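You operate a simulated robot arm through the tools that you are given. There is no shell and no other tool. Be economical: measure what you need, move in short steps, check, and stop when the job is done.

You run a simulated robot arm. Do the job below in one go: nothing can be reset, and whatever is moved stays where it is left.

Task
Set the field to the job card's size, check it by the lamp, then switch the supply off.

It is judged by the outcome, as a careful person would: the job done as asked, and still so three seconds after it is handed in. It fails if anything else is knocked over, pushed out of place, dropped, spilled or broken.

Robot
A 7-joint arm with a two-finger parallel gripper, fixed in place. Base frame: the origin is at the foot of the arm, x ahead of it, y to its left, z up. Lengths are in mm, angles in degrees, forces in N, time in s.
With the tool pointing down near the work surface it reaches from about 220 to 600 mm from the base axis. Its first joint turns from -66.0 to 66.0 degrees. Payload 2.5 kg.
The tool frame sits at the grasp point between the pads (the TCP): z along the fingers, y along the line on which they close. The tips reach 23 mm beyond it. The gripper opens to 94 mm. The fingers are 38 mm wide and 10 mm thick; the gripper's body (54 by 96 mm) begins 39 mm behind the TCP.
Orientation is told as [roll, pitch, yaw] about the base's x, y, z axes, in that order, counted from this pose: with the fingers straight down and closing along the base's y, the tool's x points along the base's -x, its y along +y and its z along -z.

Tools
- The arm moves only by the tool move_arm. Its argument "motion" is one flat list of numbers, 7 for each row, row after row: the turn, a rotation vector about the tool's x, y, z in units of 180 degrees (1.0 is 180 degrees), then the shift along the tool's x, y, z in units of 100 mm (1.0 is 100 mm), then the gripper command, from -1 (fully open) to 1 (shut), values between in proportion. In form: [wx, wy, wz, dx, dy, dz, grip, wx, wy, wz, dx, dy, dz, grip, ...]. A call has 1 to 10 rows; each row is the pose to reach, as a shift and turn from the pose commanded when the call began, along the tool's axes at that moment. A call with a number of a shift or a turn outside -1 to 1 is refused whole. A row lasts 0.2 s, in which the tool goes at most 50 mm and 8.6 degrees; a call with a longer step from one row to the next is refused whole, and so is a gripper value outside its range. A pose out of reach is approached as far as the arm can. The call stops where the force on the tool passes 40 N (or 10 N more than at its start, if that is more) or the arm is blocked; 0.2 s more then pass. The fingers move at their own pace (about 108 mm/s each) and stop on an object; they squeeze with about 25 N. The grip force told is the motor's: it shows also when the fingers shut on nothing. Time passes only in rows, and 0.2 s behind the last, so rows that repeat a pose let the fingers close. The reply holds the time, the measured pose of the TCP, the force on the tool along the base axes, the opening and the grip force, in the units named above and with some noise, and new pictures: "pictures" is both (left out), scene, wrist or none.
- Cameras (640 x 400 px; columns grow to the right, rows downward): "scene" is fixed at [141.6, -409.8, 554.7]; the picture's right is [0.79, -0.61, 0.00], its down [-0.20, -0.26, -0.94] and it looks along [0.57, 0.75, -0.33] (base axes); focal length 233 px, centre (320, 200). "wrist" rides on the gripper at [86, 16, -74] in the tool frame; the picture's right is [-0.18, 0.98, 0.00], its down [-0.58, -0.11, -0.81] and it looks along [-0.79, -0.15, 0.59] (tool axes); focal length 243 px, centre (320, 200). There is no depth. A picture from a camera that has moved, and an enlarged one, comes with that camera's place and axes in the base frame and with its lens. The place of the scene camera against the robot may be out by one fixed shift of up to 25 mm in any direction.
- zoom(camera, box): a new picture of the part [left, top, right, bottom] of that camera's present view, enlarged. No time passes.
- sign_off(): hands the job in; it is judged then, once.

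Go step by step. Nothing tells you positions but the pictures and the camera data: compare them with the known pose of the tool, close in by small moves and look again before you grip or let go. The budget is 120 turns and 170 pictures, counting those below and the enlarged ones. Unless the task says otherwise, let go and move clear before handing in, and close with one line.

The tools are called after ">>>" by a JSON object that holds its "op" and its "data". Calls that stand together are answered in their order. move_arm: Moves the arm, as the interface text tells. Its arguments: {"type":"object","properties":{"motion":{"type":"array"},"pictures":{"type":"string","enum":["both","scene","wrist","none"]}},"required":["motion"]} The other tools are called the same way: zoom (camera, box) takes an enlarged picture of a part of a camera's view; sign_off () hands the job in.

At the start:

```text
time_s: 0.0
ee_pos: [340.0, 2.5, 544.1]
tcp_rot: [-0.1, 0.1, 0.0]
ft_force: [-0.4, 0.1, 0.4]
finger_gap: 94.2
grip_force: 0.2
```

scene: 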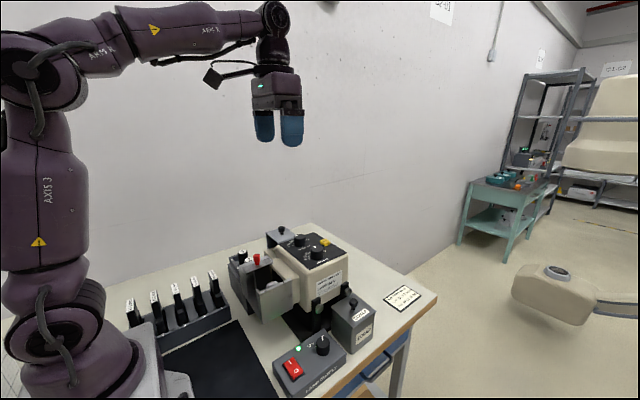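
wrist: 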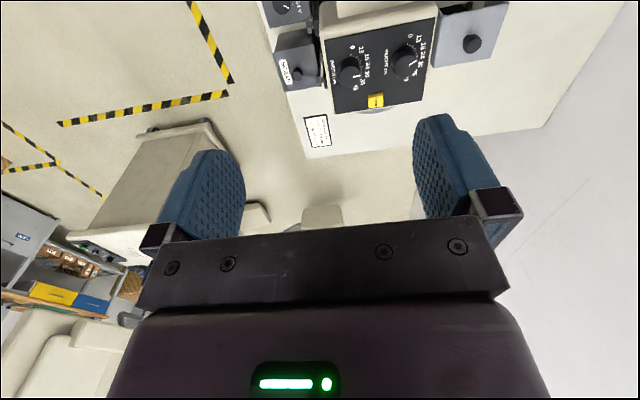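

I see a collimator-like box with two knobs and a yellow button, a job card, a supply with a red switch and a knob. I'll zoom in to read everything.

>>> {"op": "zoom", "data": {"camera": "scene", "box": [220, 220, 360, 310]}}

>>> {"op": "zoom", "data": {"camera": "scene", "box": [260, 280, 440, 398]}}

>>> {"op": "zoom", "data": {"camera": "wrist", "box": [260, 0, 520, 160]}}

>>> {"op": "zoom", "data": {"camera": "scene", "box": [380, 280, 430, 315]}}

>>> {"op": "zoom", "data": {"camera": "scene", "box": [110, 260, 250, 350]}}

```text
4.44 times, centred on (290, 265) of scene
camera zoom: at [141.6, -409.8, 554.7], right [0.79, -0.61, 0.0], down [-0.2, -0.26, -0.94], along [0.57, 0.75, -0.33], focal length 1035 px, centre (453, -89)
```

zoom: 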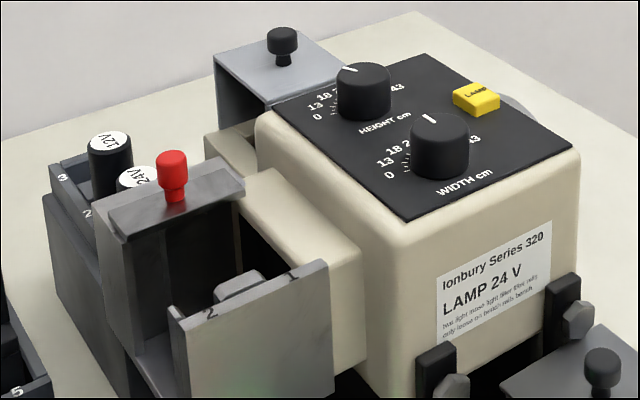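

```text
3.39 times, centred on (350, 339) of scene
camera zoom: at [141.6, -409.8, 554.7], right [0.79, -0.61, 0.0], down [-0.2, -0.26, -0.94], along [0.57, 0.75, -0.33], focal length 790 px, centre (218, -271)
```

zoom: 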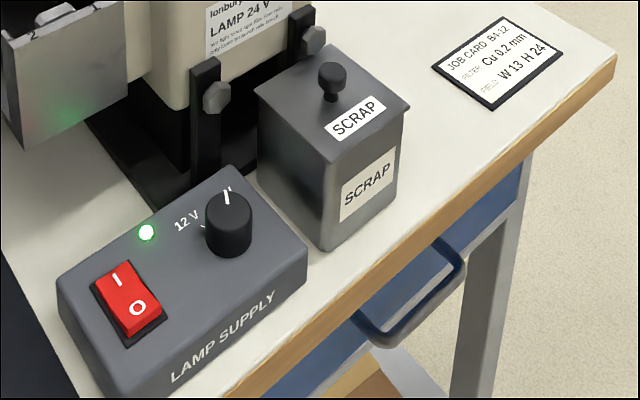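

```text
2.46 times, centred on (390, 80) of wrist
camera zoom: at [253.7, 19.7, 618.1], right [0.18, 0.98, 0.0], down [0.58, -0.11, 0.81], along [0.79, -0.15, -0.59], focal length 597 px, centre (148, 495)
```

zoom: 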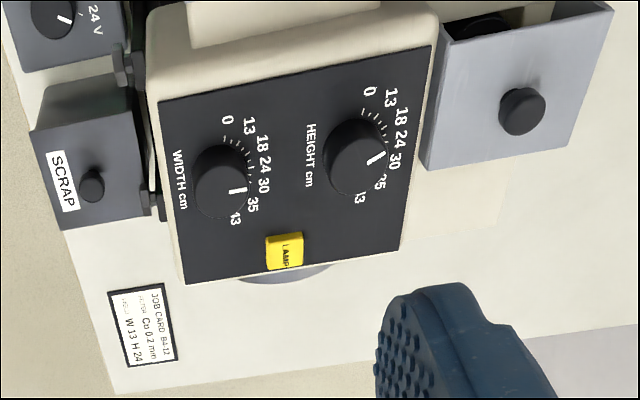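

```text
11.43 times, centred on (405, 298) of scene
camera zoom: at [141.6, -409.8, 554.7], right [0.79, -0.61, 0.0], down [-0.2, -0.26, -0.94], along [0.57, 0.75, -0.33], focal length 2662 px, centre (-651, -914)
```

zoom: 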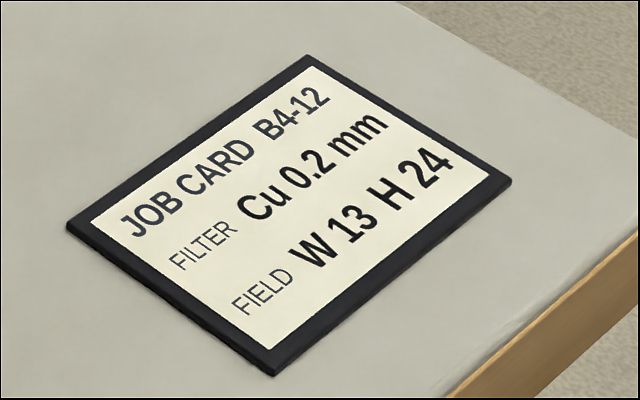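

```text
4.44 times, centred on (180, 305) of scene
camera zoom: at [141.6, -409.8, 554.7], right [0.79, -0.61, 0.0], down [-0.2, -0.26, -0.94], along [0.57, 0.75, -0.33], focal length 1035 px, centre (942, -267)
```

zoom: 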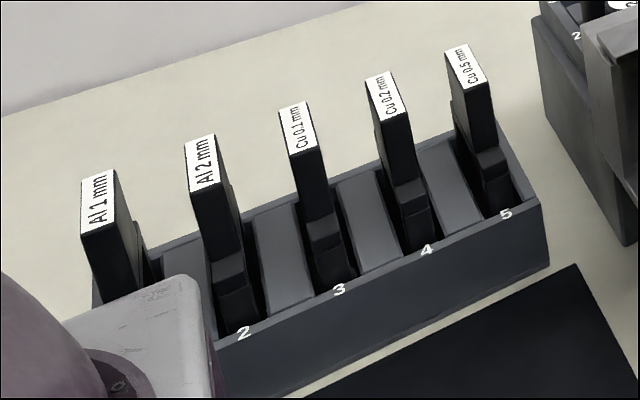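

The card asks for W 13, H 24. I'll read the device label, supply setting and the lamp parts more closely before touching anything.

>>> {"op": "zoom", "data": {"camera": "scene", "box": [314, 266, 346, 298]}}

>>> {"op": "zoom", "data": {"camera": "scene", "box": [290, 325, 340, 360]}}

>>> {"op": "zoom", "data": {"camera": "scene", "box": [225, 240, 305, 325]}}

>>> {"op": "zoom", "data": {"camera": "scene", "box": [280, 225, 340, 265]}}

```text
12.50 times, centred on (330, 282) of scene
camera zoom: at [141.6, -409.8, 554.7], right [0.79, -0.61, 0.0], down [-0.2, -0.26, -0.94], along [0.57, 0.75, -0.33], focal length 2912 px, centre (195, -825)
```

zoom: 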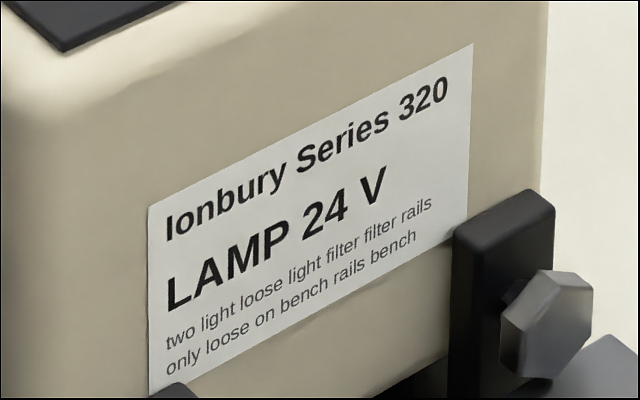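

```text
11.43 times, centred on (315, 342) of scene
camera zoom: at [141.6, -409.8, 554.7], right [0.79, -0.61, 0.0], down [-0.2, -0.26, -0.94], along [0.57, 0.75, -0.33], focal length 2662 px, centre (377, -1429)
```

zoom: 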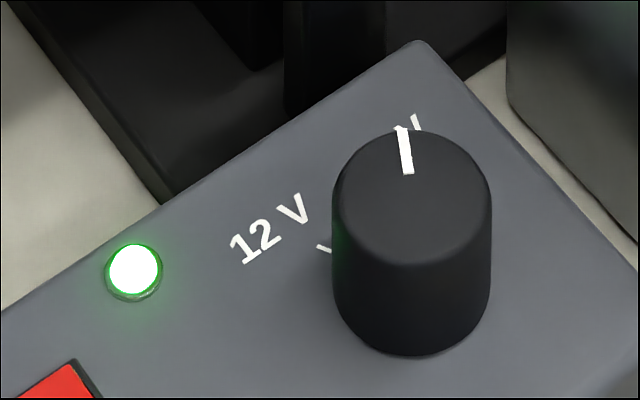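

```text
4.71 times, centred on (265, 282) of scene
camera zoom: at [141.6, -409.8, 554.7], right [0.79, -0.61, 0.0], down [-0.2, -0.26, -0.94], along [0.57, 0.75, -0.33], focal length 1096 px, centre (579, -188)
```

zoom: 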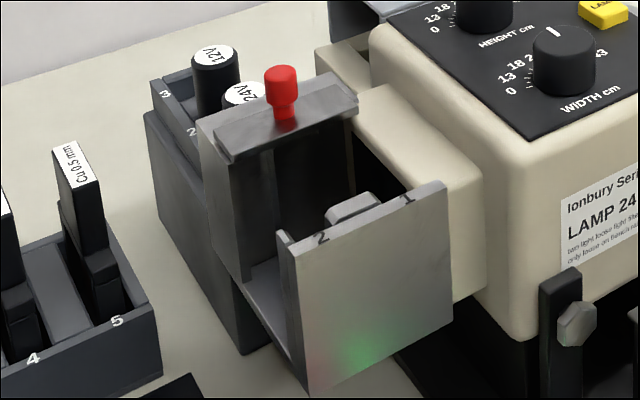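

```text
10.00 times, centred on (310, 245) of scene
camera zoom: at [141.6, -409.8, 554.7], right [0.79, -0.61, 0.0], down [-0.2, -0.26, -0.94], along [0.57, 0.75, -0.33], focal length 2329 px, centre (420, -250)
```

zoom: 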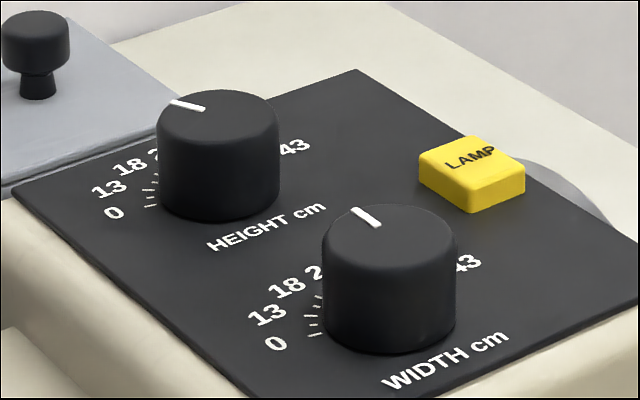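

The supply is on at 24 V. The width must go to 13 and the height to 24. I'll move closer to see the panel.

>>> {"op": "move_arm", "data": {"motion": [0, 0, 0, -0.2, 0.2, 0.33, -1, 0, 0, 0, -0.4, 0.4, 0.65, -1, 0, 0, 0, -0.6, 0.6, 0.98, -1, 0, 0, 0, -0.6, 0.6, 0.98, -1], "pictures": "wrist"}}

>>> {"op": "zoom", "data": {"camera": "wrist", "box": [200, 0, 460, 160]}}

```text
time_s: 1.0
ee_pos: [398.0, 62.3, 446.5]
tcp_rot: [0.0, 0.0, 0.0]
ft_force: [-0.9, -0.2, 0.0]
finger_gap: 93.9
grip_force: 0.0
camera wrist: at [312.1, 79.5, 519.3], right [0.18, 0.98, 0.0], down [0.58, -0.11, 0.81], along [0.79, -0.15, -0.59], focal length 243 px, centre (320, 200)
```

wrist: 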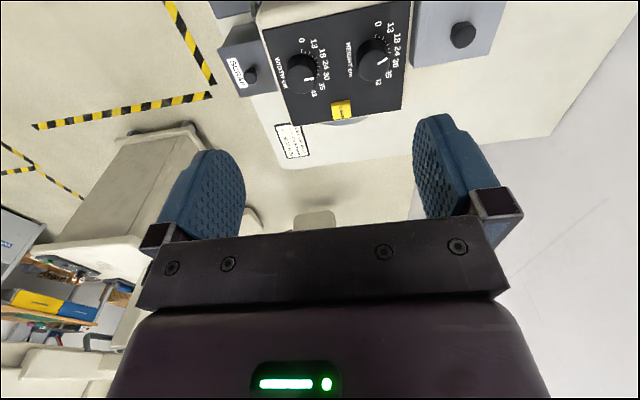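

```text
2.46 times, centred on (330, 80) of wrist
camera zoom: at [312.1, 79.5, 519.3], right [0.18, 0.98, 0.0], down [0.58, -0.11, 0.81], along [0.79, -0.15, -0.59], focal length 597 px, centre (295, 495)
```

zoom: 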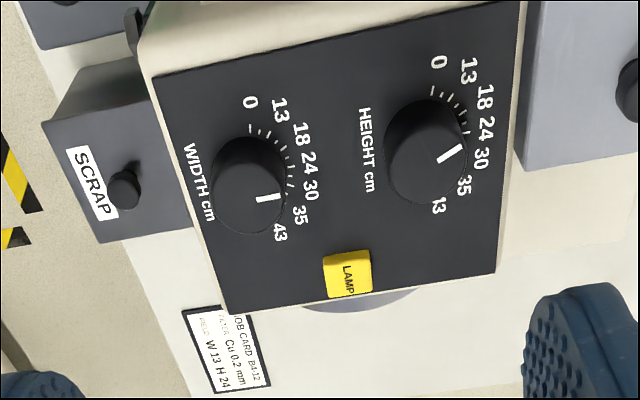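

>>> {"op": "zoom", "data": {"camera": "wrist", "box": [266, 25, 346, 105]}}

>>> {"op": "zoom", "data": {"camera": "wrist", "box": [336, 10, 416, 90]}}

```text
5.00 times, centred on (306, 65) of wrist
camera zoom: at [312.1, 79.5, 519.3], right [0.18, 0.98, 0.0], down [0.58, -0.11, 0.81], along [0.79, -0.15, -0.59], focal length 1213 px, centre (390, 875)
```

zoom: 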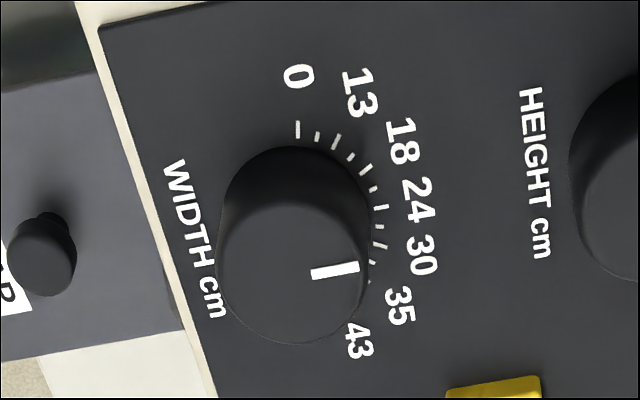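

```text
5.00 times, centred on (376, 50) of wrist
camera zoom: at [312.1, 79.5, 519.3], right [0.18, 0.98, 0.0], down [0.58, -0.11, 0.81], along [0.79, -0.15, -0.59], focal length 1213 px, centre (40, 950)
```

zoom: 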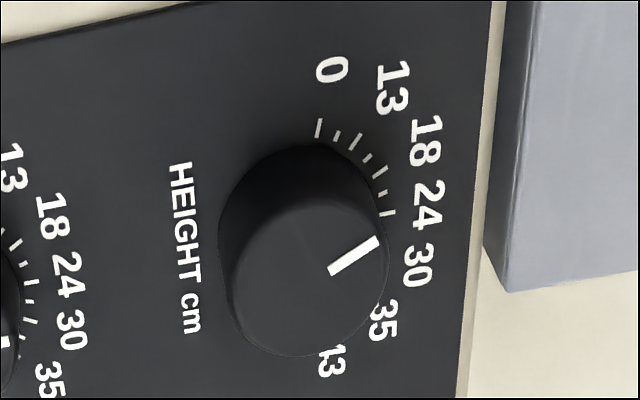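

Reading by ray geometry, the width points at 24 and the height at 18, with numbers every 25°. W must turn about 50° counterclockwise and H about 25° clockwise. W knob is at about (450, 30), H at about (450, 114), tops at z≈238. I'll go above W first.

>>> {"op": "move_arm", "data": {"motion": [0, 0, 0, -0.17, -0.11, 0.33, -0.3, 0, 0, 0, -0.34, -0.22, 0.66, -0.3, 0, 0, 0, -0.525, -0.328, 0.98, -0.3, 0, 0, 0, -0.525, -0.328, 0.98, -0.3], "pictures": "none"}}

>>> {"op": "move_arm", "data": {"motion": [0, 0, 0, 0, 0, 0.3, -0.3, 0, 0, 0, 0, 0, 0.6, -0.3, 0, 0, 0, 0, 0, 0.8, -0.3, 0, 0, 0, 0, 0, 0.8, -0.3]}}

```text
time_s: 2.0
ee_pos: [450.5, 28.4, 347.0]
tcp_rot: [0.0, 0.1, 0.1]
ft_force: [0.1, 0.5, 0.5]
finger_gap: 61.0
grip_force: 0.1
```

```text
time_s: 3.0
ee_pos: [451.3, 28.4, 268.6]
tcp_rot: [0.1, 0.0, 0.0]
ft_force: [0.0, -0.6, 0.7]
finger_gap: 60.8
grip_force: 0.0
camera wrist: at [365.3, 45.9, 341.0], right [0.18, 0.98, 0.0], down [0.58, -0.11, 0.81], along [0.79, -0.15, -0.59], focal length 243 px, centre (320, 200)
```

scene: 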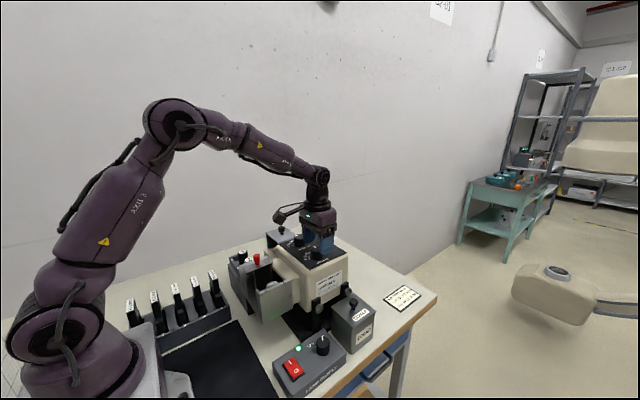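
wrist: 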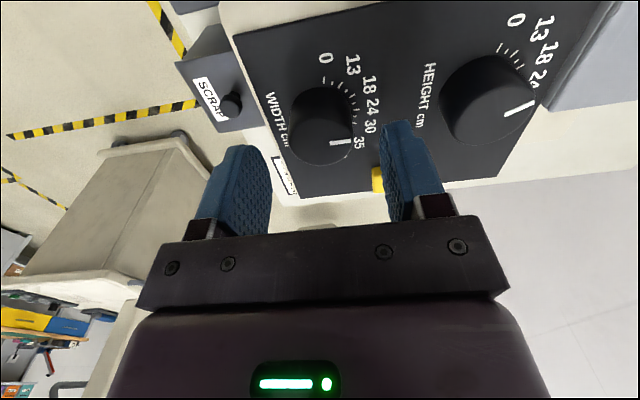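

>>> {"op": "zoom", "data": {"camera": "scene", "box": [270, 200, 360, 280]}}

>>> {"op": "zoom", "data": {"camera": "wrist", "box": [260, 40, 420, 200]}}

```text
5.00 times, centred on (315, 240) of scene
camera zoom: at [141.6, -409.8, 554.7], right [0.79, -0.61, 0.0], down [-0.2, -0.26, -0.94], along [0.57, 0.75, -0.33], focal length 1165 px, centre (345, 0)
```

zoom: 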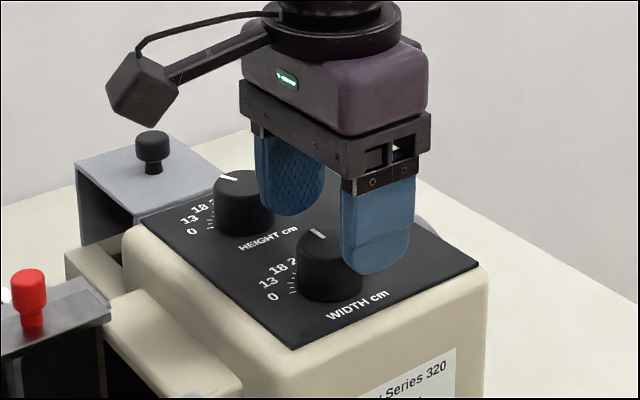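

```text
2.50 times, centred on (340, 120) of wrist
camera zoom: at [365.3, 45.9, 341.0], right [0.18, 0.98, 0.0], down [0.58, -0.11, 0.81], along [0.79, -0.15, -0.59], focal length 606 px, centre (270, 400)
```

zoom: 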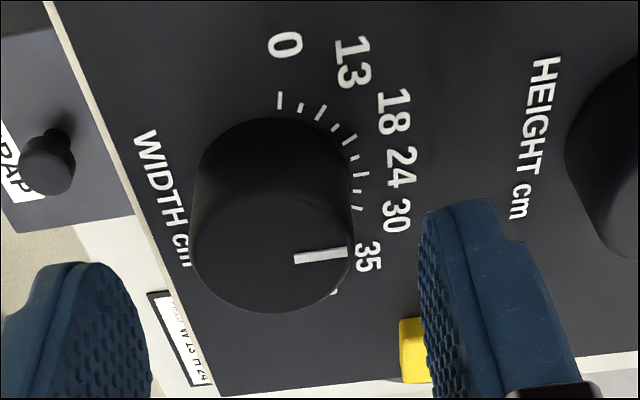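

Alignment is good. Descend, then grip the W knob.

>>> {"op": "move_arm", "data": {"motion": [0, 0, 0, 0, -0.01, 0.15, -0.3, 0, 0, 0, 0, -0.01, 0.26, -0.3, 0, 0, 0, 0, -0.01, 0.26, 0.2, 0, 0, 0, 0, -0.01, 0.26, 0.5, 0, 0, 0, 0, -0.01, 0.26, 0.5, 0, 0, 0, 0, -0.01, 0.26, 0.5]}}

```text
time_s: 4.4
ee_pos: [451.2, 28.5, 241.1]
tcp_rot: [0.0, 0.0, 0.2]
ft_force: [2.0, 8.6, -2.1]
finger_gap: 35.8
grip_force: 44.8
camera wrist: at [364.6, 46.3, 315.0], right [0.18, 0.98, 0.0], down [0.58, -0.11, 0.81], along [0.79, -0.15, -0.59], focal length 243 px, centre (320, 200)
```

scene: 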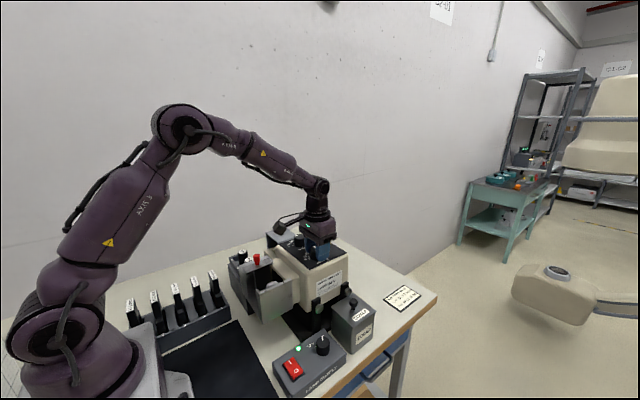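
wrist: 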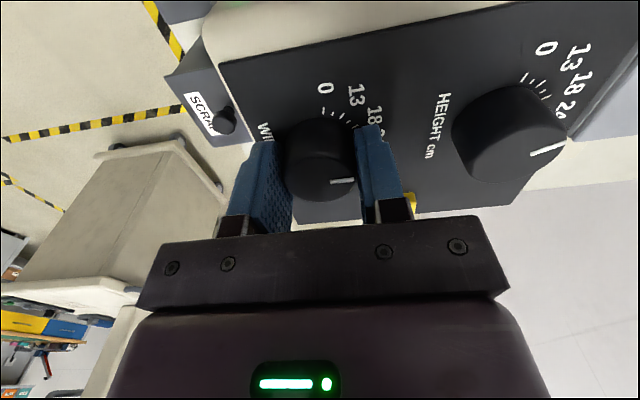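

>>> {"op": "move_arm", "data": {"motion": [0, 0, 0, 0, 0.012, 0, 0.5, 0, 0, -0.04, 0, 0.012, 0, 0.5, 0, 0, -0.08, 0, 0.012, 0, 0.5, 0, 0, -0.12, 0, 0.012, 0, 0.5, 0, 0, -0.12, 0, 0.012, 0, 0.5], "pictures": "wrist"}}

>>> {"op": "zoom", "data": {"camera": "wrist", "box": [240, 60, 440, 220]}}

```text
time_s: 5.6
ee_pos: [451.0, 29.6, 242.2]
tcp_rot: [0.1, 0.3, 21.8]
ft_force: [-16.6, 3.9, -10.2]
finger_gap: 35.7
grip_force: 44.5
camera wrist: at [365.3, 13.6, 315.6], right [-0.19, 0.98, 0.0], down [0.59, 0.11, 0.8], along [0.79, 0.15, -0.6], focal length 243 px, centre (320, 200)
```

wrist: 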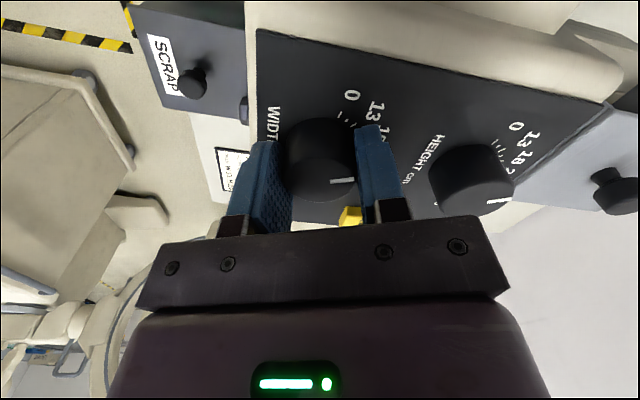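

```text
2.50 times, centred on (340, 140) of wrist
camera zoom: at [365.3, 13.6, 315.6], right [-0.19, 0.98, 0.0], down [0.59, 0.11, 0.8], along [0.79, 0.15, -0.6], focal length 606 px, centre (270, 350)
```

zoom: 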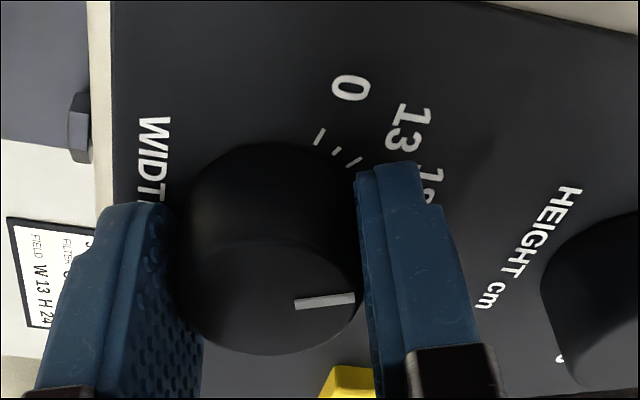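

The knob turns with the gripper. A side force in x suggests I'm slightly +x of the axis, so I'll correct while continuing.

>>> {"op": "move_arm", "data": {"motion": [0, 0, 0, 0.014, 0.005, 0, 0.5, 0, 0, -0.04, 0.014, 0.005, 0, 0.5, 0, 0, -0.08, 0.014, 0.005, 0, 0.5, 0, 0, -0.12, 0.014, 0.005, 0, 0.5, 0, 0, -0.157, 0.014, 0.005, 0, 0.5, 0, 0, -0.157, 0.014, 0.005, 0, 0.5], "pictures": "scene"}}

>>> {"op": "zoom", "data": {"camera": "wrist", "box": [240, 60, 440, 220]}}

```text
time_s: 7.0
ee_pos: [450.3, 29.5, 242.6]
tcp_rot: [0.0, 0.0, 49.9]
ft_force: [12.1, 0.7, -33.9]
finger_gap: 35.8
grip_force: 45.2
```

scene: 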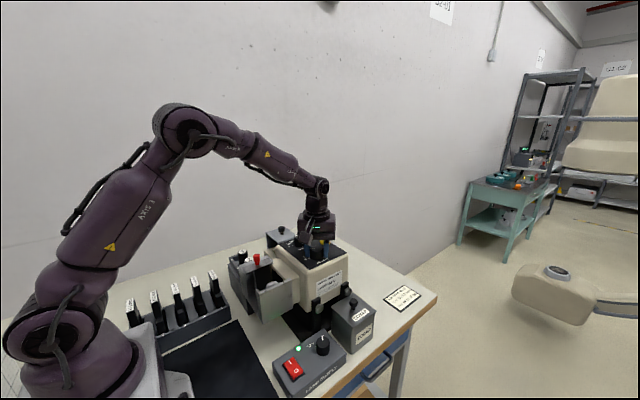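

```text
2.50 times, centred on (340, 140) of wrist
camera zoom: at [382.7, -25.0, 315.1], right [-0.63, 0.77, 0.0], down [0.46, 0.37, 0.81], along [0.62, 0.51, -0.59], focal length 606 px, centre (270, 350)
```

zoom: 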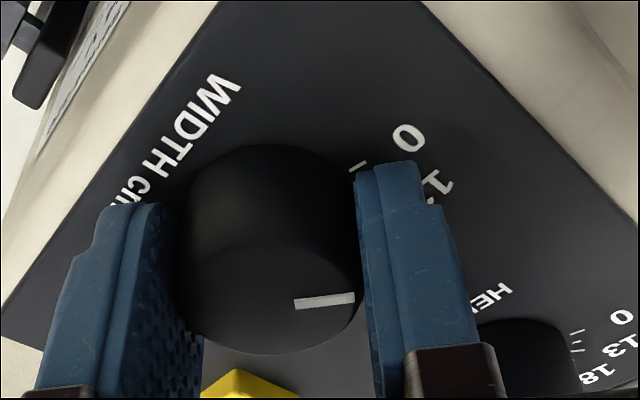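

>>> {"op": "move_arm", "data": {"motion": [0, 0, 0, 0, 0, 0, -0.3, 0, 0, 0, 0, 0, 0, -0.3, 0, 0, 0, 0, 0, -0.3, -0.3, 0, 0, 0.04, 0, 0, -0.6, -0.3, 0, 0, 0.08, 0, 0, -0.8, -0.3, 0, 0, 0.12, 0, 0, -0.8, -0.3, 0, 0, 0.16, 0, 0, -0.8, -0.3, 0, 0, 0.2, 0, 0, -0.8, -0.3, 0, 0, 0.24, 0, 0, -0.8, -0.3, 0, 0, 0.277, 0, 0, -0.8, -0.3]}}

>>> {"op": "zoom", "data": {"camera": "wrist", "box": [240, 0, 400, 120]}}

```text
time_s: 9.2
ee_pos: [451.1, 29.5, 322.2]
tcp_rot: [0.1, 0.0, -0.1]
ft_force: [0.8, 0.7, 0.6]
finger_gap: 61.0
grip_force: 0.0
camera wrist: at [364.8, 47.7, 396.3], right [0.19, 0.98, 0.0], down [0.58, -0.11, 0.81], along [0.79, -0.15, -0.59], focal length 243 px, centre (320, 200)
```

scene: 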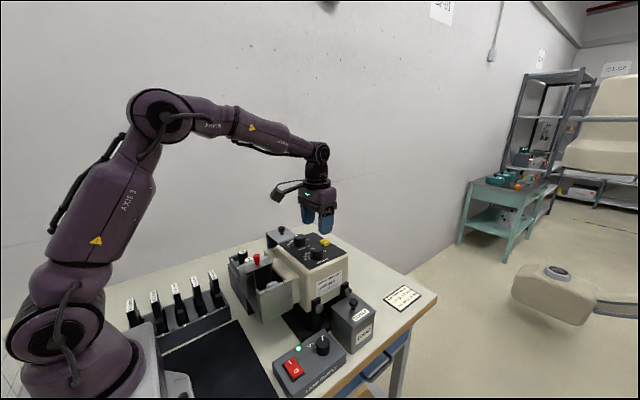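
wrist: 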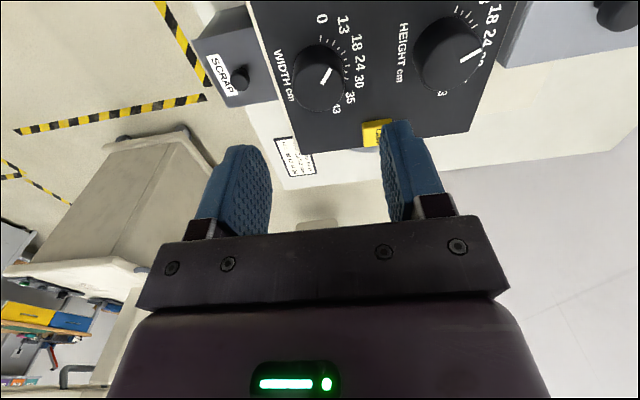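

```text
3.33 times, centred on (320, 60) of wrist
camera zoom: at [364.8, 47.7, 396.3], right [0.19, 0.98, 0.0], down [0.58, -0.11, 0.81], along [0.79, -0.15, -0.59], focal length 809 px, centre (320, 667)
```

zoom: 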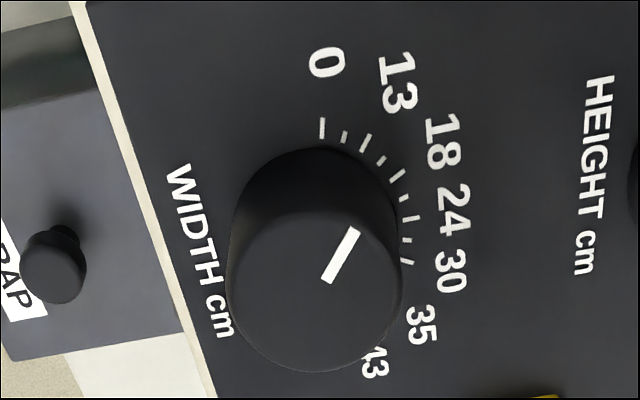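

W now reads 13. Next, move above the H knob with a narrower opening.

>>> {"op": "move_arm", "data": {"motion": [0, 0, 0, 0, 0.42, 0, -0.1, 0, 0, 0, 0.005, 0.84, 0, -0.1, 0, 0, 0, 0.005, 0.84, 0.3, -0.1, 0, 0, 0, 0.005, 0.84, 0.52, -0.1, 0, 0, 0, 0.005, 0.84, 0.52, -0.1]}}

>>> {"op": "zoom", "data": {"camera": "wrist", "box": [240, 40, 440, 190]}}

>>> {"op": "zoom", "data": {"camera": "scene", "box": [250, 190, 350, 280]}}

```text
time_s: 10.4
ee_pos: [449.6, 112.0, 271.7]
tcp_rot: [0.1, 0.0, 0.0]
ft_force: [0.7, -0.4, -0.6]
finger_gap: 51.7
grip_force: 0.1
camera wrist: at [363.2, 130.2, 343.7], right [0.18, 0.98, 0.0], down [0.58, -0.11, 0.81], along [0.79, -0.15, -0.59], focal length 243 px, centre (320, 200)
```

scene: 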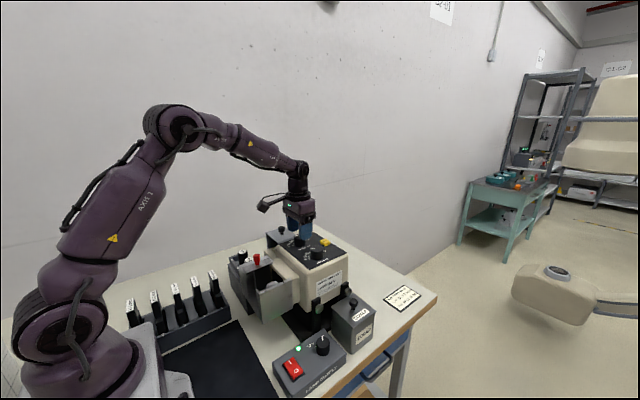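
wrist: 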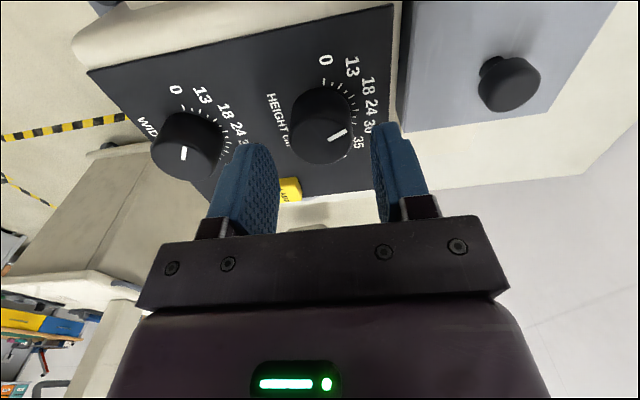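

```text
2.67 times, centred on (340, 115) of wrist
camera zoom: at [363.2, 130.2, 343.7], right [0.18, 0.98, 0.0], down [0.58, -0.11, 0.81], along [0.79, -0.15, -0.59], focal length 647 px, centre (267, 427)
```

zoom: 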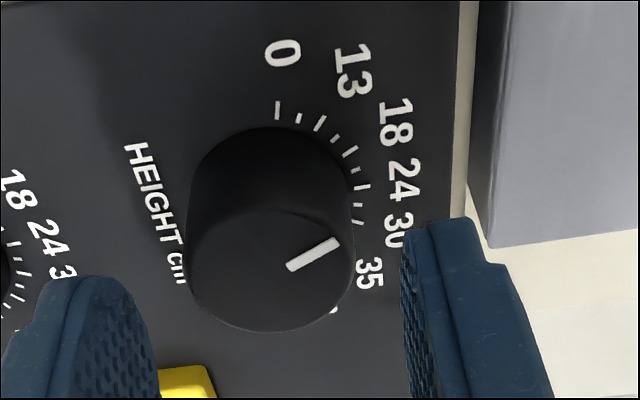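

```text
4.44 times, centred on (300, 235) of scene
camera zoom: at [141.6, -409.8, 554.7], right [0.79, -0.61, 0.0], down [-0.2, -0.26, -0.94], along [0.57, 0.75, -0.33], focal length 1035 px, centre (409, 44)
```

zoom: 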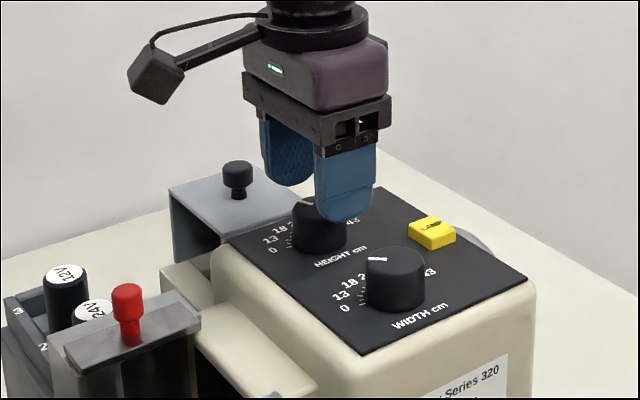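

Aligned within about 1.5 mm. Descend and grip H.

>>> {"op": "move_arm", "data": {"motion": [0, 0, 0, -0.006, 0.015, 0.15, -0.1, 0, 0, 0, -0.006, 0.015, 0.29, -0.1, 0, 0, 0, -0.006, 0.015, 0.29, 0.2, 0, 0, 0, -0.006, 0.015, 0.29, 0.5, 0, 0, 0, -0.006, 0.015, 0.29, 0.5, 0, 0, 0, -0.006, 0.015, 0.29, 0.5], "pictures": "none"}}

```text
time_s: 11.8
ee_pos: [449.6, 114.4, 241.0]
tcp_rot: [-0.1, 0.0, -0.1]
ft_force: [0.1, -14.1, 2.9]
finger_gap: 35.7
grip_force: 45.2
```

>>> {"op": "move_arm", "data": {"motion": [0, 0, 0, 0, -0.01, 0, 0.5, 0, 0, 0.04, 0, -0.01, 0, 0.5, 0, 0, 0.08, 0, -0.01, 0, 0.5, 0, 0, 0.12, 0, -0.01, 0, 0.5, 0, 0, 0.145, 0, -0.01, 0, 0.5, 0, 0, 0.145, 0, -0.01, 0, 0.5], "pictures": "none"}}

>>> {"op": "move_arm", "data": {"motion": [0, 0, 0, 0, 0, 0, -0.1, 0, 0, 0, 0, 0, 0, -0.1, 0, 0, 0, 0, 0, -0.3, -0.1, 0, 0, -0.04, 0, 0, -0.6, -0.1, 0, 0, -0.08, 0, 0, -0.8, -0.1, 0, 0, -0.12, 0, 0, -0.8, -0.1, 0, 0, -0.145, 0, 0, -0.8, -0.1, 0, 0, -0.145, 0, 0, -0.8, -0.1], "pictures": "wrist"}}

>>> {"op": "zoom", "data": {"camera": "wrist", "box": [240, 0, 400, 120]}}

```text
time_s: 13.2
ee_pos: [449.2, 113.2, 242.5]
tcp_rot: [-0.3, 0.1, -26.5]
ft_force: [-7.1, -19.5, -8.1]
finger_gap: 35.9
grip_force: 44.5
```

```text
time_s: 15.0
ee_pos: [449.9, 113.7, 321.1]
tcp_rot: [0.0, 0.0, 0.1]
ft_force: [0.5, -0.2, 0.2]
finger_gap: 51.5
grip_force: 0.0
camera wrist: at [364.7, 130.7, 394.6], right [0.18, 0.98, 0.0], down [0.58, -0.11, 0.81], along [0.79, -0.15, -0.59], focal length 243 px, centre (320, 200)
```

wrist: 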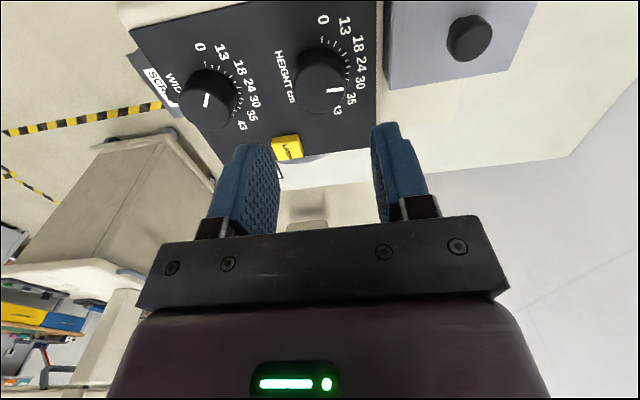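

```text
3.33 times, centred on (320, 60) of wrist
camera zoom: at [364.7, 130.7, 394.6], right [0.18, 0.98, 0.0], down [0.58, -0.11, 0.81], along [0.79, -0.15, -0.59], focal length 809 px, centre (320, 667)
```

zoom: 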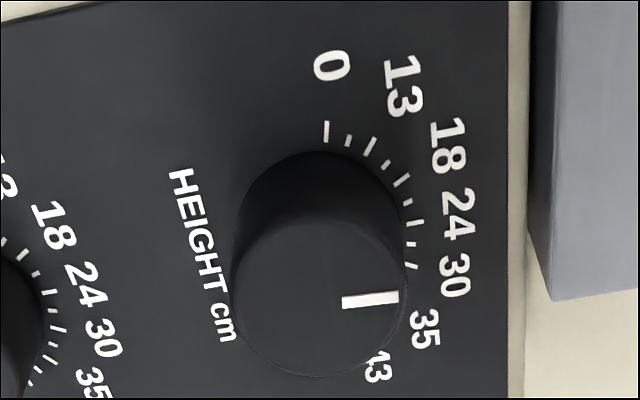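

>>> {"op": "zoom", "data": {"camera": "wrist", "box": [295, 30, 375, 120]}}

>>> {"op": "zoom", "data": {"camera": "scene", "box": [280, 225, 340, 265]}}

```text
4.44 times, centred on (335, 75) of wrist
camera zoom: at [364.7, 130.7, 394.6], right [0.18, 0.98, 0.0], down [0.58, -0.11, 0.81], along [0.79, -0.15, -0.59], focal length 1078 px, centre (253, 756)
```

zoom: 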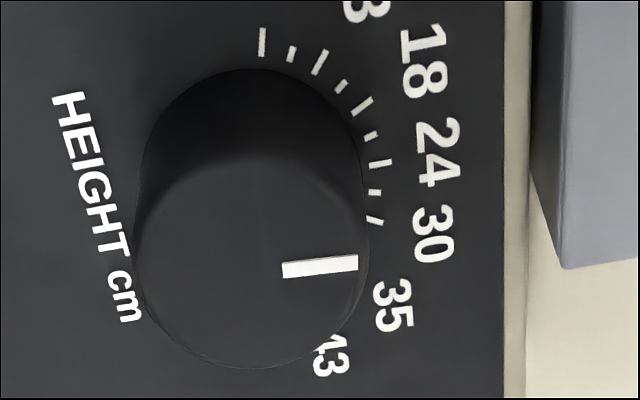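

```text
10.00 times, centred on (310, 245) of scene
camera zoom: at [141.6, -409.8, 554.7], right [0.79, -0.61, 0.0], down [-0.2, -0.26, -0.94], along [0.57, 0.75, -0.33], focal length 2329 px, centre (420, -250)
```

zoom: 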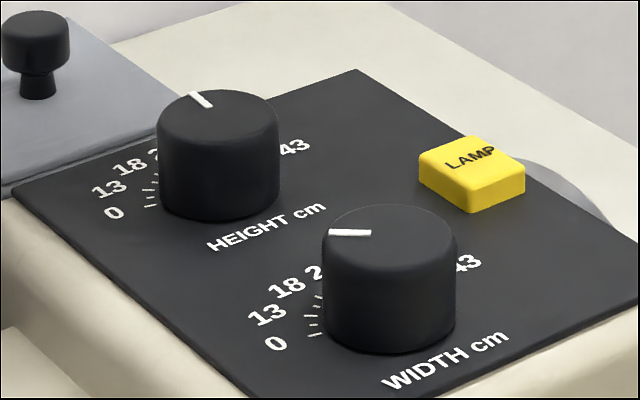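

Both are near target. I'll measure the pointer angles precisely with strong zooms.

>>> {"op": "zoom", "data": {"camera": "wrist", "box": [320, 50, 360, 110]}}

>>> {"op": "zoom", "data": {"camera": "wrist", "box": [180, 65, 240, 125]}}

>>> {"op": "zoom", "data": {"camera": "scene", "box": [294, 230, 318, 245]}}

>>> {"op": "zoom", "data": {"camera": "scene", "box": [306, 240, 330, 255]}}

```text
6.67 times, centred on (340, 80) of wrist
camera zoom: at [364.7, 130.7, 394.6], right [0.18, 0.98, 0.0], down [0.58, -0.11, 0.81], along [0.79, -0.15, -0.59], focal length 1618 px, centre (187, 1000)
```

zoom: 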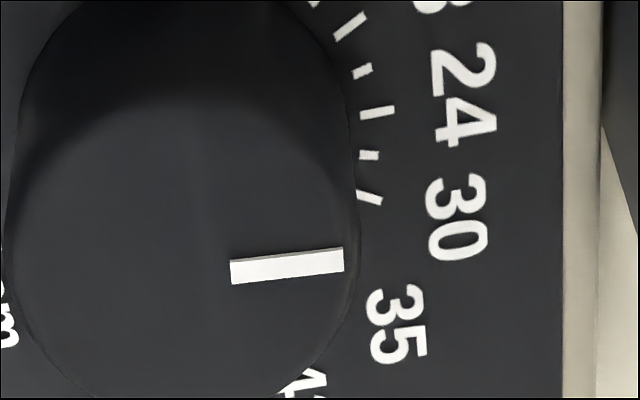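

```text
6.67 times, centred on (210, 95) of wrist
camera zoom: at [364.7, 130.7, 394.6], right [0.18, 0.98, 0.0], down [0.58, -0.11, 0.81], along [0.79, -0.15, -0.59], focal length 1618 px, centre (1053, 900)
```

zoom: 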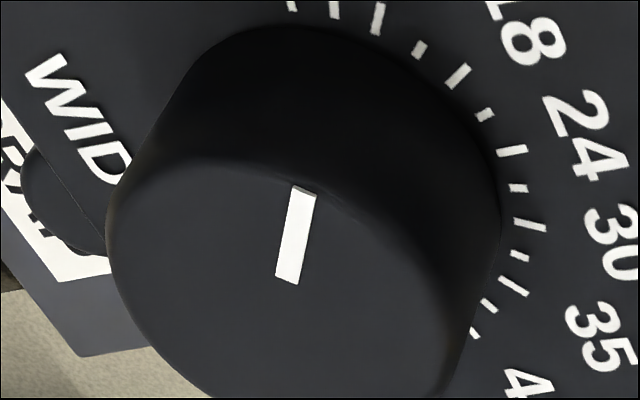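

```text
16.00 times, centred on (306, 238) of scene
camera zoom: at [141.6, -409.8, 554.7], right [0.79, -0.61, 0.0], down [-0.2, -0.26, -0.94], along [0.57, 0.75, -0.33], focal length 3727 px, centre (544, -400)
```

zoom: 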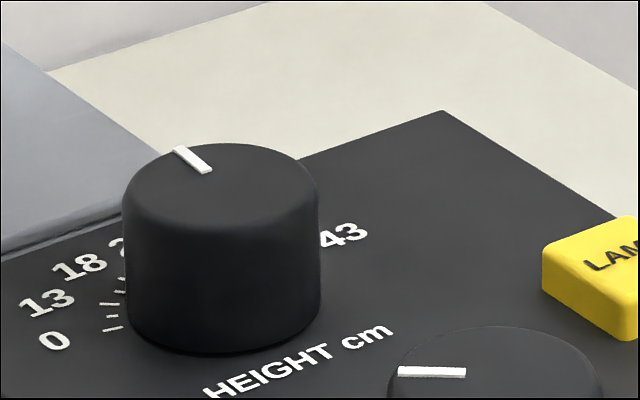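

```text
16.00 times, centred on (318, 248) of scene
camera zoom: at [141.6, -409.8, 554.7], right [0.79, -0.61, 0.0], down [-0.2, -0.26, -0.94], along [0.57, 0.75, -0.33], focal length 3727 px, centre (352, -560)
```

zoom: 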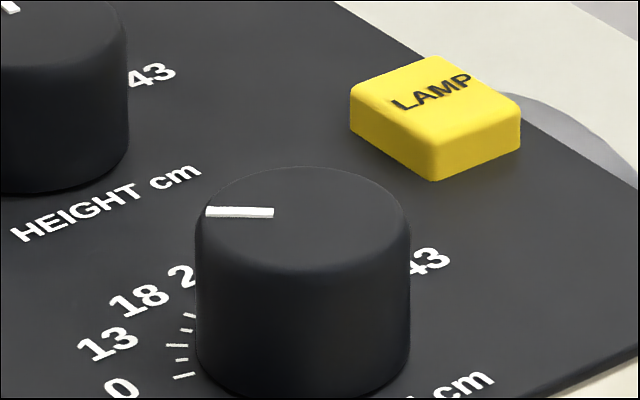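

W is at 40° (exact 13). H reads about 93° against 90° for 24, so I'll nudge it back 3°.

>>> {"op": "move_arm", "data": {"motion": [0, 0, 0, 0, 0, 0.4, -0.1, 0, 0, 0, 0, 0, 0.79, -0.1, 0, 0, 0, 0, 0, 0.79, 0.2, 0, 0, 0, 0, 0, 0.79, 0.5, 0, 0, 0, 0, 0, 0.79, 0.5, 0, 0, 0, 0, 0, 0.79, 0.5, 0, 0, -0.018, 0, 0, 0.79, 0.5, 0, 0, -0.018, 0, 0, 0.79, 0.5], "pictures": "none"}}

>>> {"op": "move_arm", "data": {"motion": [0, 0, 0, 0, 0, 0, -0.1, 0, 0, 0, 0, 0, 0, -0.1, 0, 0, 0, 0, 0, -0.3, -0.1, 0, 0, 0.018, 0, 0, -0.6, -0.1, 0, 0, 0.018, 0, 0, -0.8, -0.1, 0, 0, 0.018, 0, 0, -0.8, -0.1], "pictures": "none"}}

>>> {"op": "zoom", "data": {"camera": "wrist", "box": [320, 50, 360, 110]}}

>>> {"op": "zoom", "data": {"camera": "scene", "box": [294, 230, 318, 245]}}

```text
time_s: 16.8
ee_pos: [451.3, 112.0, 246.3]
tcp_rot: [0.0, -0.1, 3.2]
ft_force: [7.9, 2.1, 3.2]
finger_gap: 35.7
grip_force: 44.9
```

```text
time_s: 18.2
ee_pos: [452.1, 112.4, 323.2]
tcp_rot: [0.1, -0.1, 0.1]
ft_force: [-0.4, 0.8, -0.1]
finger_gap: 51.7
grip_force: 0.1
```

```text
6.67 times, centred on (340, 80) of wrist
camera zoom: at [365.9, 129.5, 396.3], right [0.18, 0.98, 0.0], down [0.58, -0.11, 0.81], along [0.79, -0.15, -0.59], focal length 1618 px, centre (187, 1000)
```

zoom: 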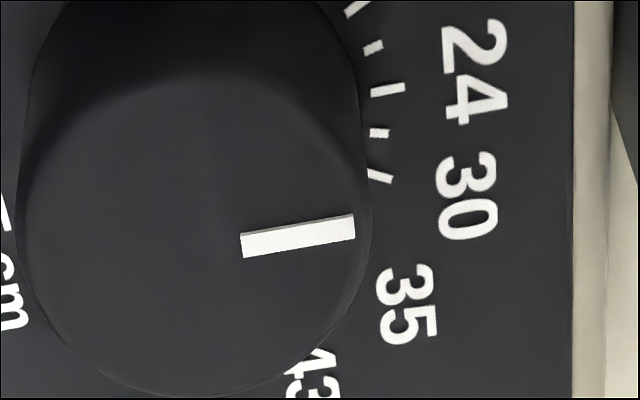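

```text
16.00 times, centred on (306, 238) of scene
camera zoom: at [141.6, -409.8, 554.7], right [0.79, -0.61, 0.0], down [-0.2, -0.26, -0.94], along [0.57, 0.75, -0.33], focal length 3727 px, centre (544, -400)
```

zoom: 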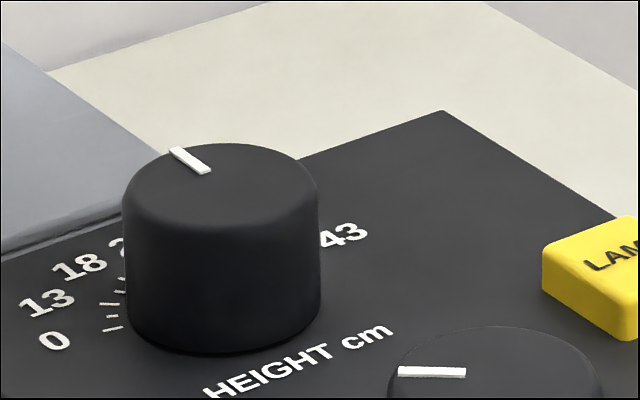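

H is now on 24. Next, the lamp button at about (507, 72): close the fingers and hover above it.

>>> {"op": "move_arm", "data": {"motion": [0, 0, 0, -0.25, -0.2, 0, 1, 0, 0, 0, -0.55, -0.4, 0.1, 1, 0, 0, 0, -0.55, -0.4, 0.5, 1, 0, 0, 0, -0.55, -0.4, 0.5, 1]}}

>>> {"op": "zoom", "data": {"camera": "scene", "box": [270, 190, 370, 280]}}

```text
time_s: 19.2
ee_pos: [504.6, 70.1, 272.6]
tcp_rot: [0.0, 0.1, 0.0]
ft_force: [1.1, -0.1, 0.1]
finger_gap: 0.0
grip_force: 25.2
camera wrist: at [417.9, 88.2, 346.2], right [0.18, 0.98, 0.0], down [0.58, -0.11, 0.81], along [0.79, -0.15, -0.59], focal length 243 px, centre (320, 200)
```

scene: 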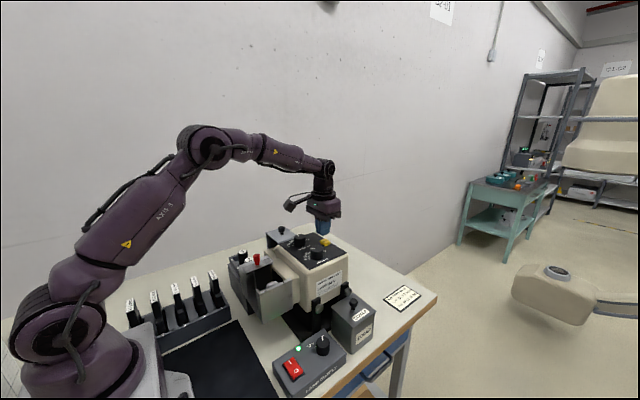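
wrist: 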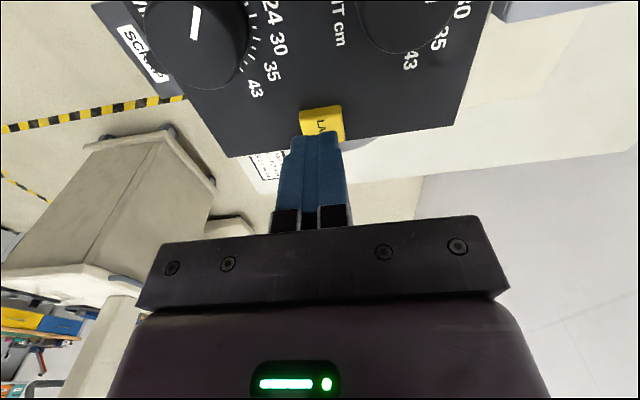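

```text
4.44 times, centred on (320, 235) of scene
camera zoom: at [141.6, -409.9, 554.7], right [0.79, -0.61, 0.0], down [-0.2, -0.26, -0.94], along [0.57, 0.75, -0.33], focal length 1035 px, centre (320, 44)
```

zoom: 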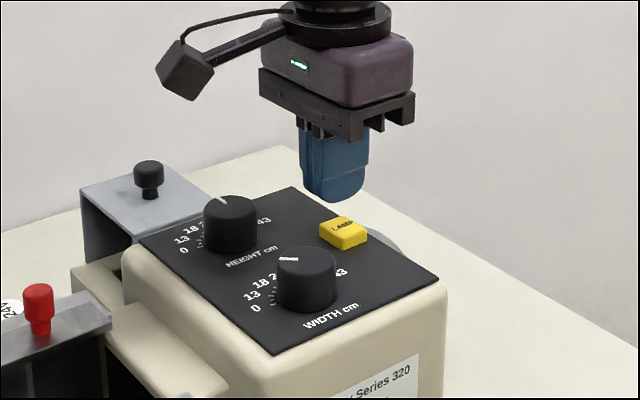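

>>> {"op": "move_arm", "data": {"motion": [0, 0, 0, 0, 0.02, 0.15, 1, 0, 0, 0, 0, 0.02, 0.22, 1, 0, 0, 0, 0, 0.02, 0.25, 1, 0, 0, 0, 0, 0.02, 0.27, 1]}}

```text
time_s: 20.2
ee_pos: [505.7, 74.1, 245.7]
tcp_rot: [0.1, 0.0, 0.0]
ft_force: [-1.4, 1.6, 2.7]
finger_gap: 0.0
grip_force: 25.0
camera wrist: at [419.8, 91.8, 318.9], right [0.18, 0.98, 0.0], down [0.58, -0.11, 0.81], along [0.79, -0.15, -0.59], focal length 243 px, centre (320, 200)
```

scene: 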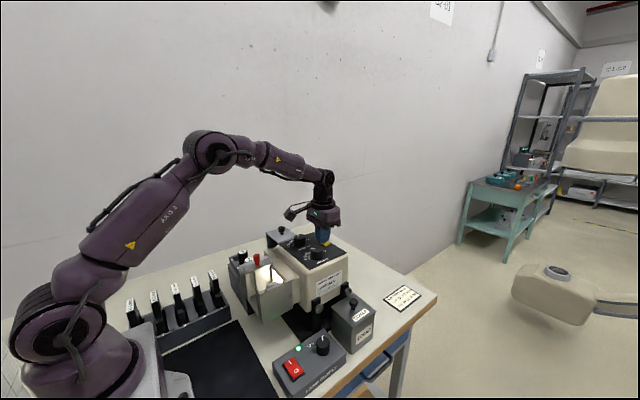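
wrist: 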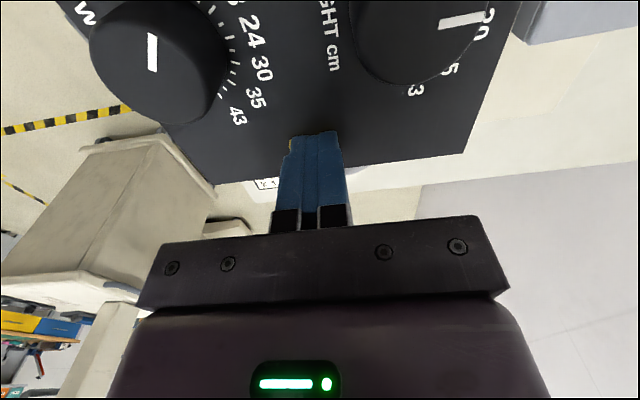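

The lamp seems to light: something glows in the front tray. I'll zoom in.

>>> {"op": "zoom", "data": {"camera": "scene", "box": [220, 235, 310, 325]}}

>>> {"op": "zoom", "data": {"camera": "scene", "box": [220, 220, 420, 390]}}

```text
4.44 times, centred on (265, 280) of scene
camera zoom: at [141.6, -409.8, 554.7], right [0.79, -0.61, 0.0], down [-0.2, -0.26, -0.94], along [0.57, 0.75, -0.33], focal length 1035 px, centre (564, -156)
```

zoom: 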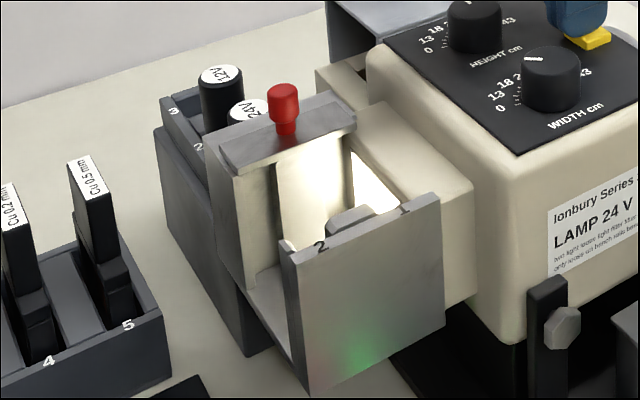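

```text
2.35 times, centred on (320, 305) of scene
camera zoom: at [141.6, -409.8, 554.7], right [0.79, -0.61, 0.0], down [-0.2, -0.26, -0.94], along [0.57, 0.75, -0.33], focal length 548 px, centre (320, -47)
```

zoom: 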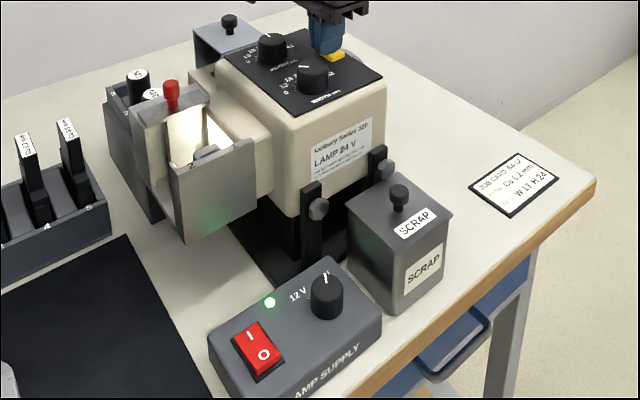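

>>> {"op": "zoom", "data": {"camera": "scene", "box": [246, 248, 290, 296]}}

>>> {"op": "zoom", "data": {"camera": "scene", "box": [100, 260, 290, 398]}}

```text
8.33 times, centred on (268, 272) of scene
camera zoom: at [141.6, -409.8, 554.7], right [0.79, -0.61, 0.0], down [-0.2, -0.26, -0.94], along [0.57, 0.75, -0.33], focal length 1941 px, centre (753, -400)
```

zoom: 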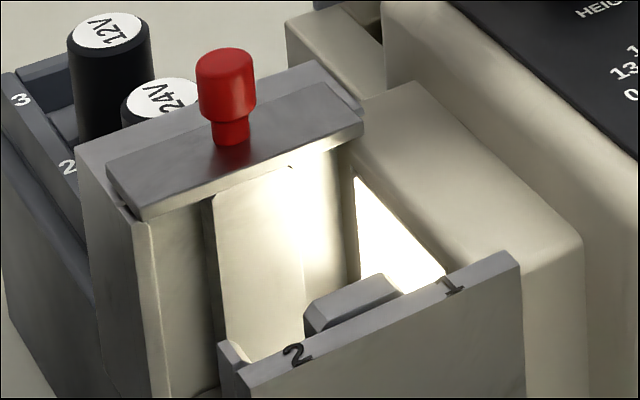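

```text
2.90 times, centred on (195, 329) of scene
camera zoom: at [141.6, -409.8, 554.7], right [0.79, -0.61, 0.0], down [-0.2, -0.26, -0.94], along [0.57, 0.75, -0.33], focal length 675 px, centre (682, -174)
```

zoom: 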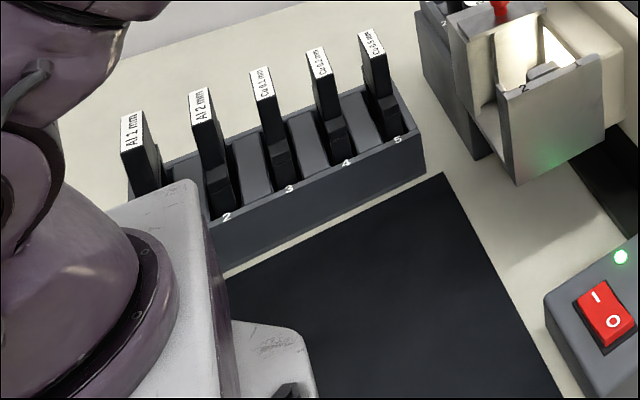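

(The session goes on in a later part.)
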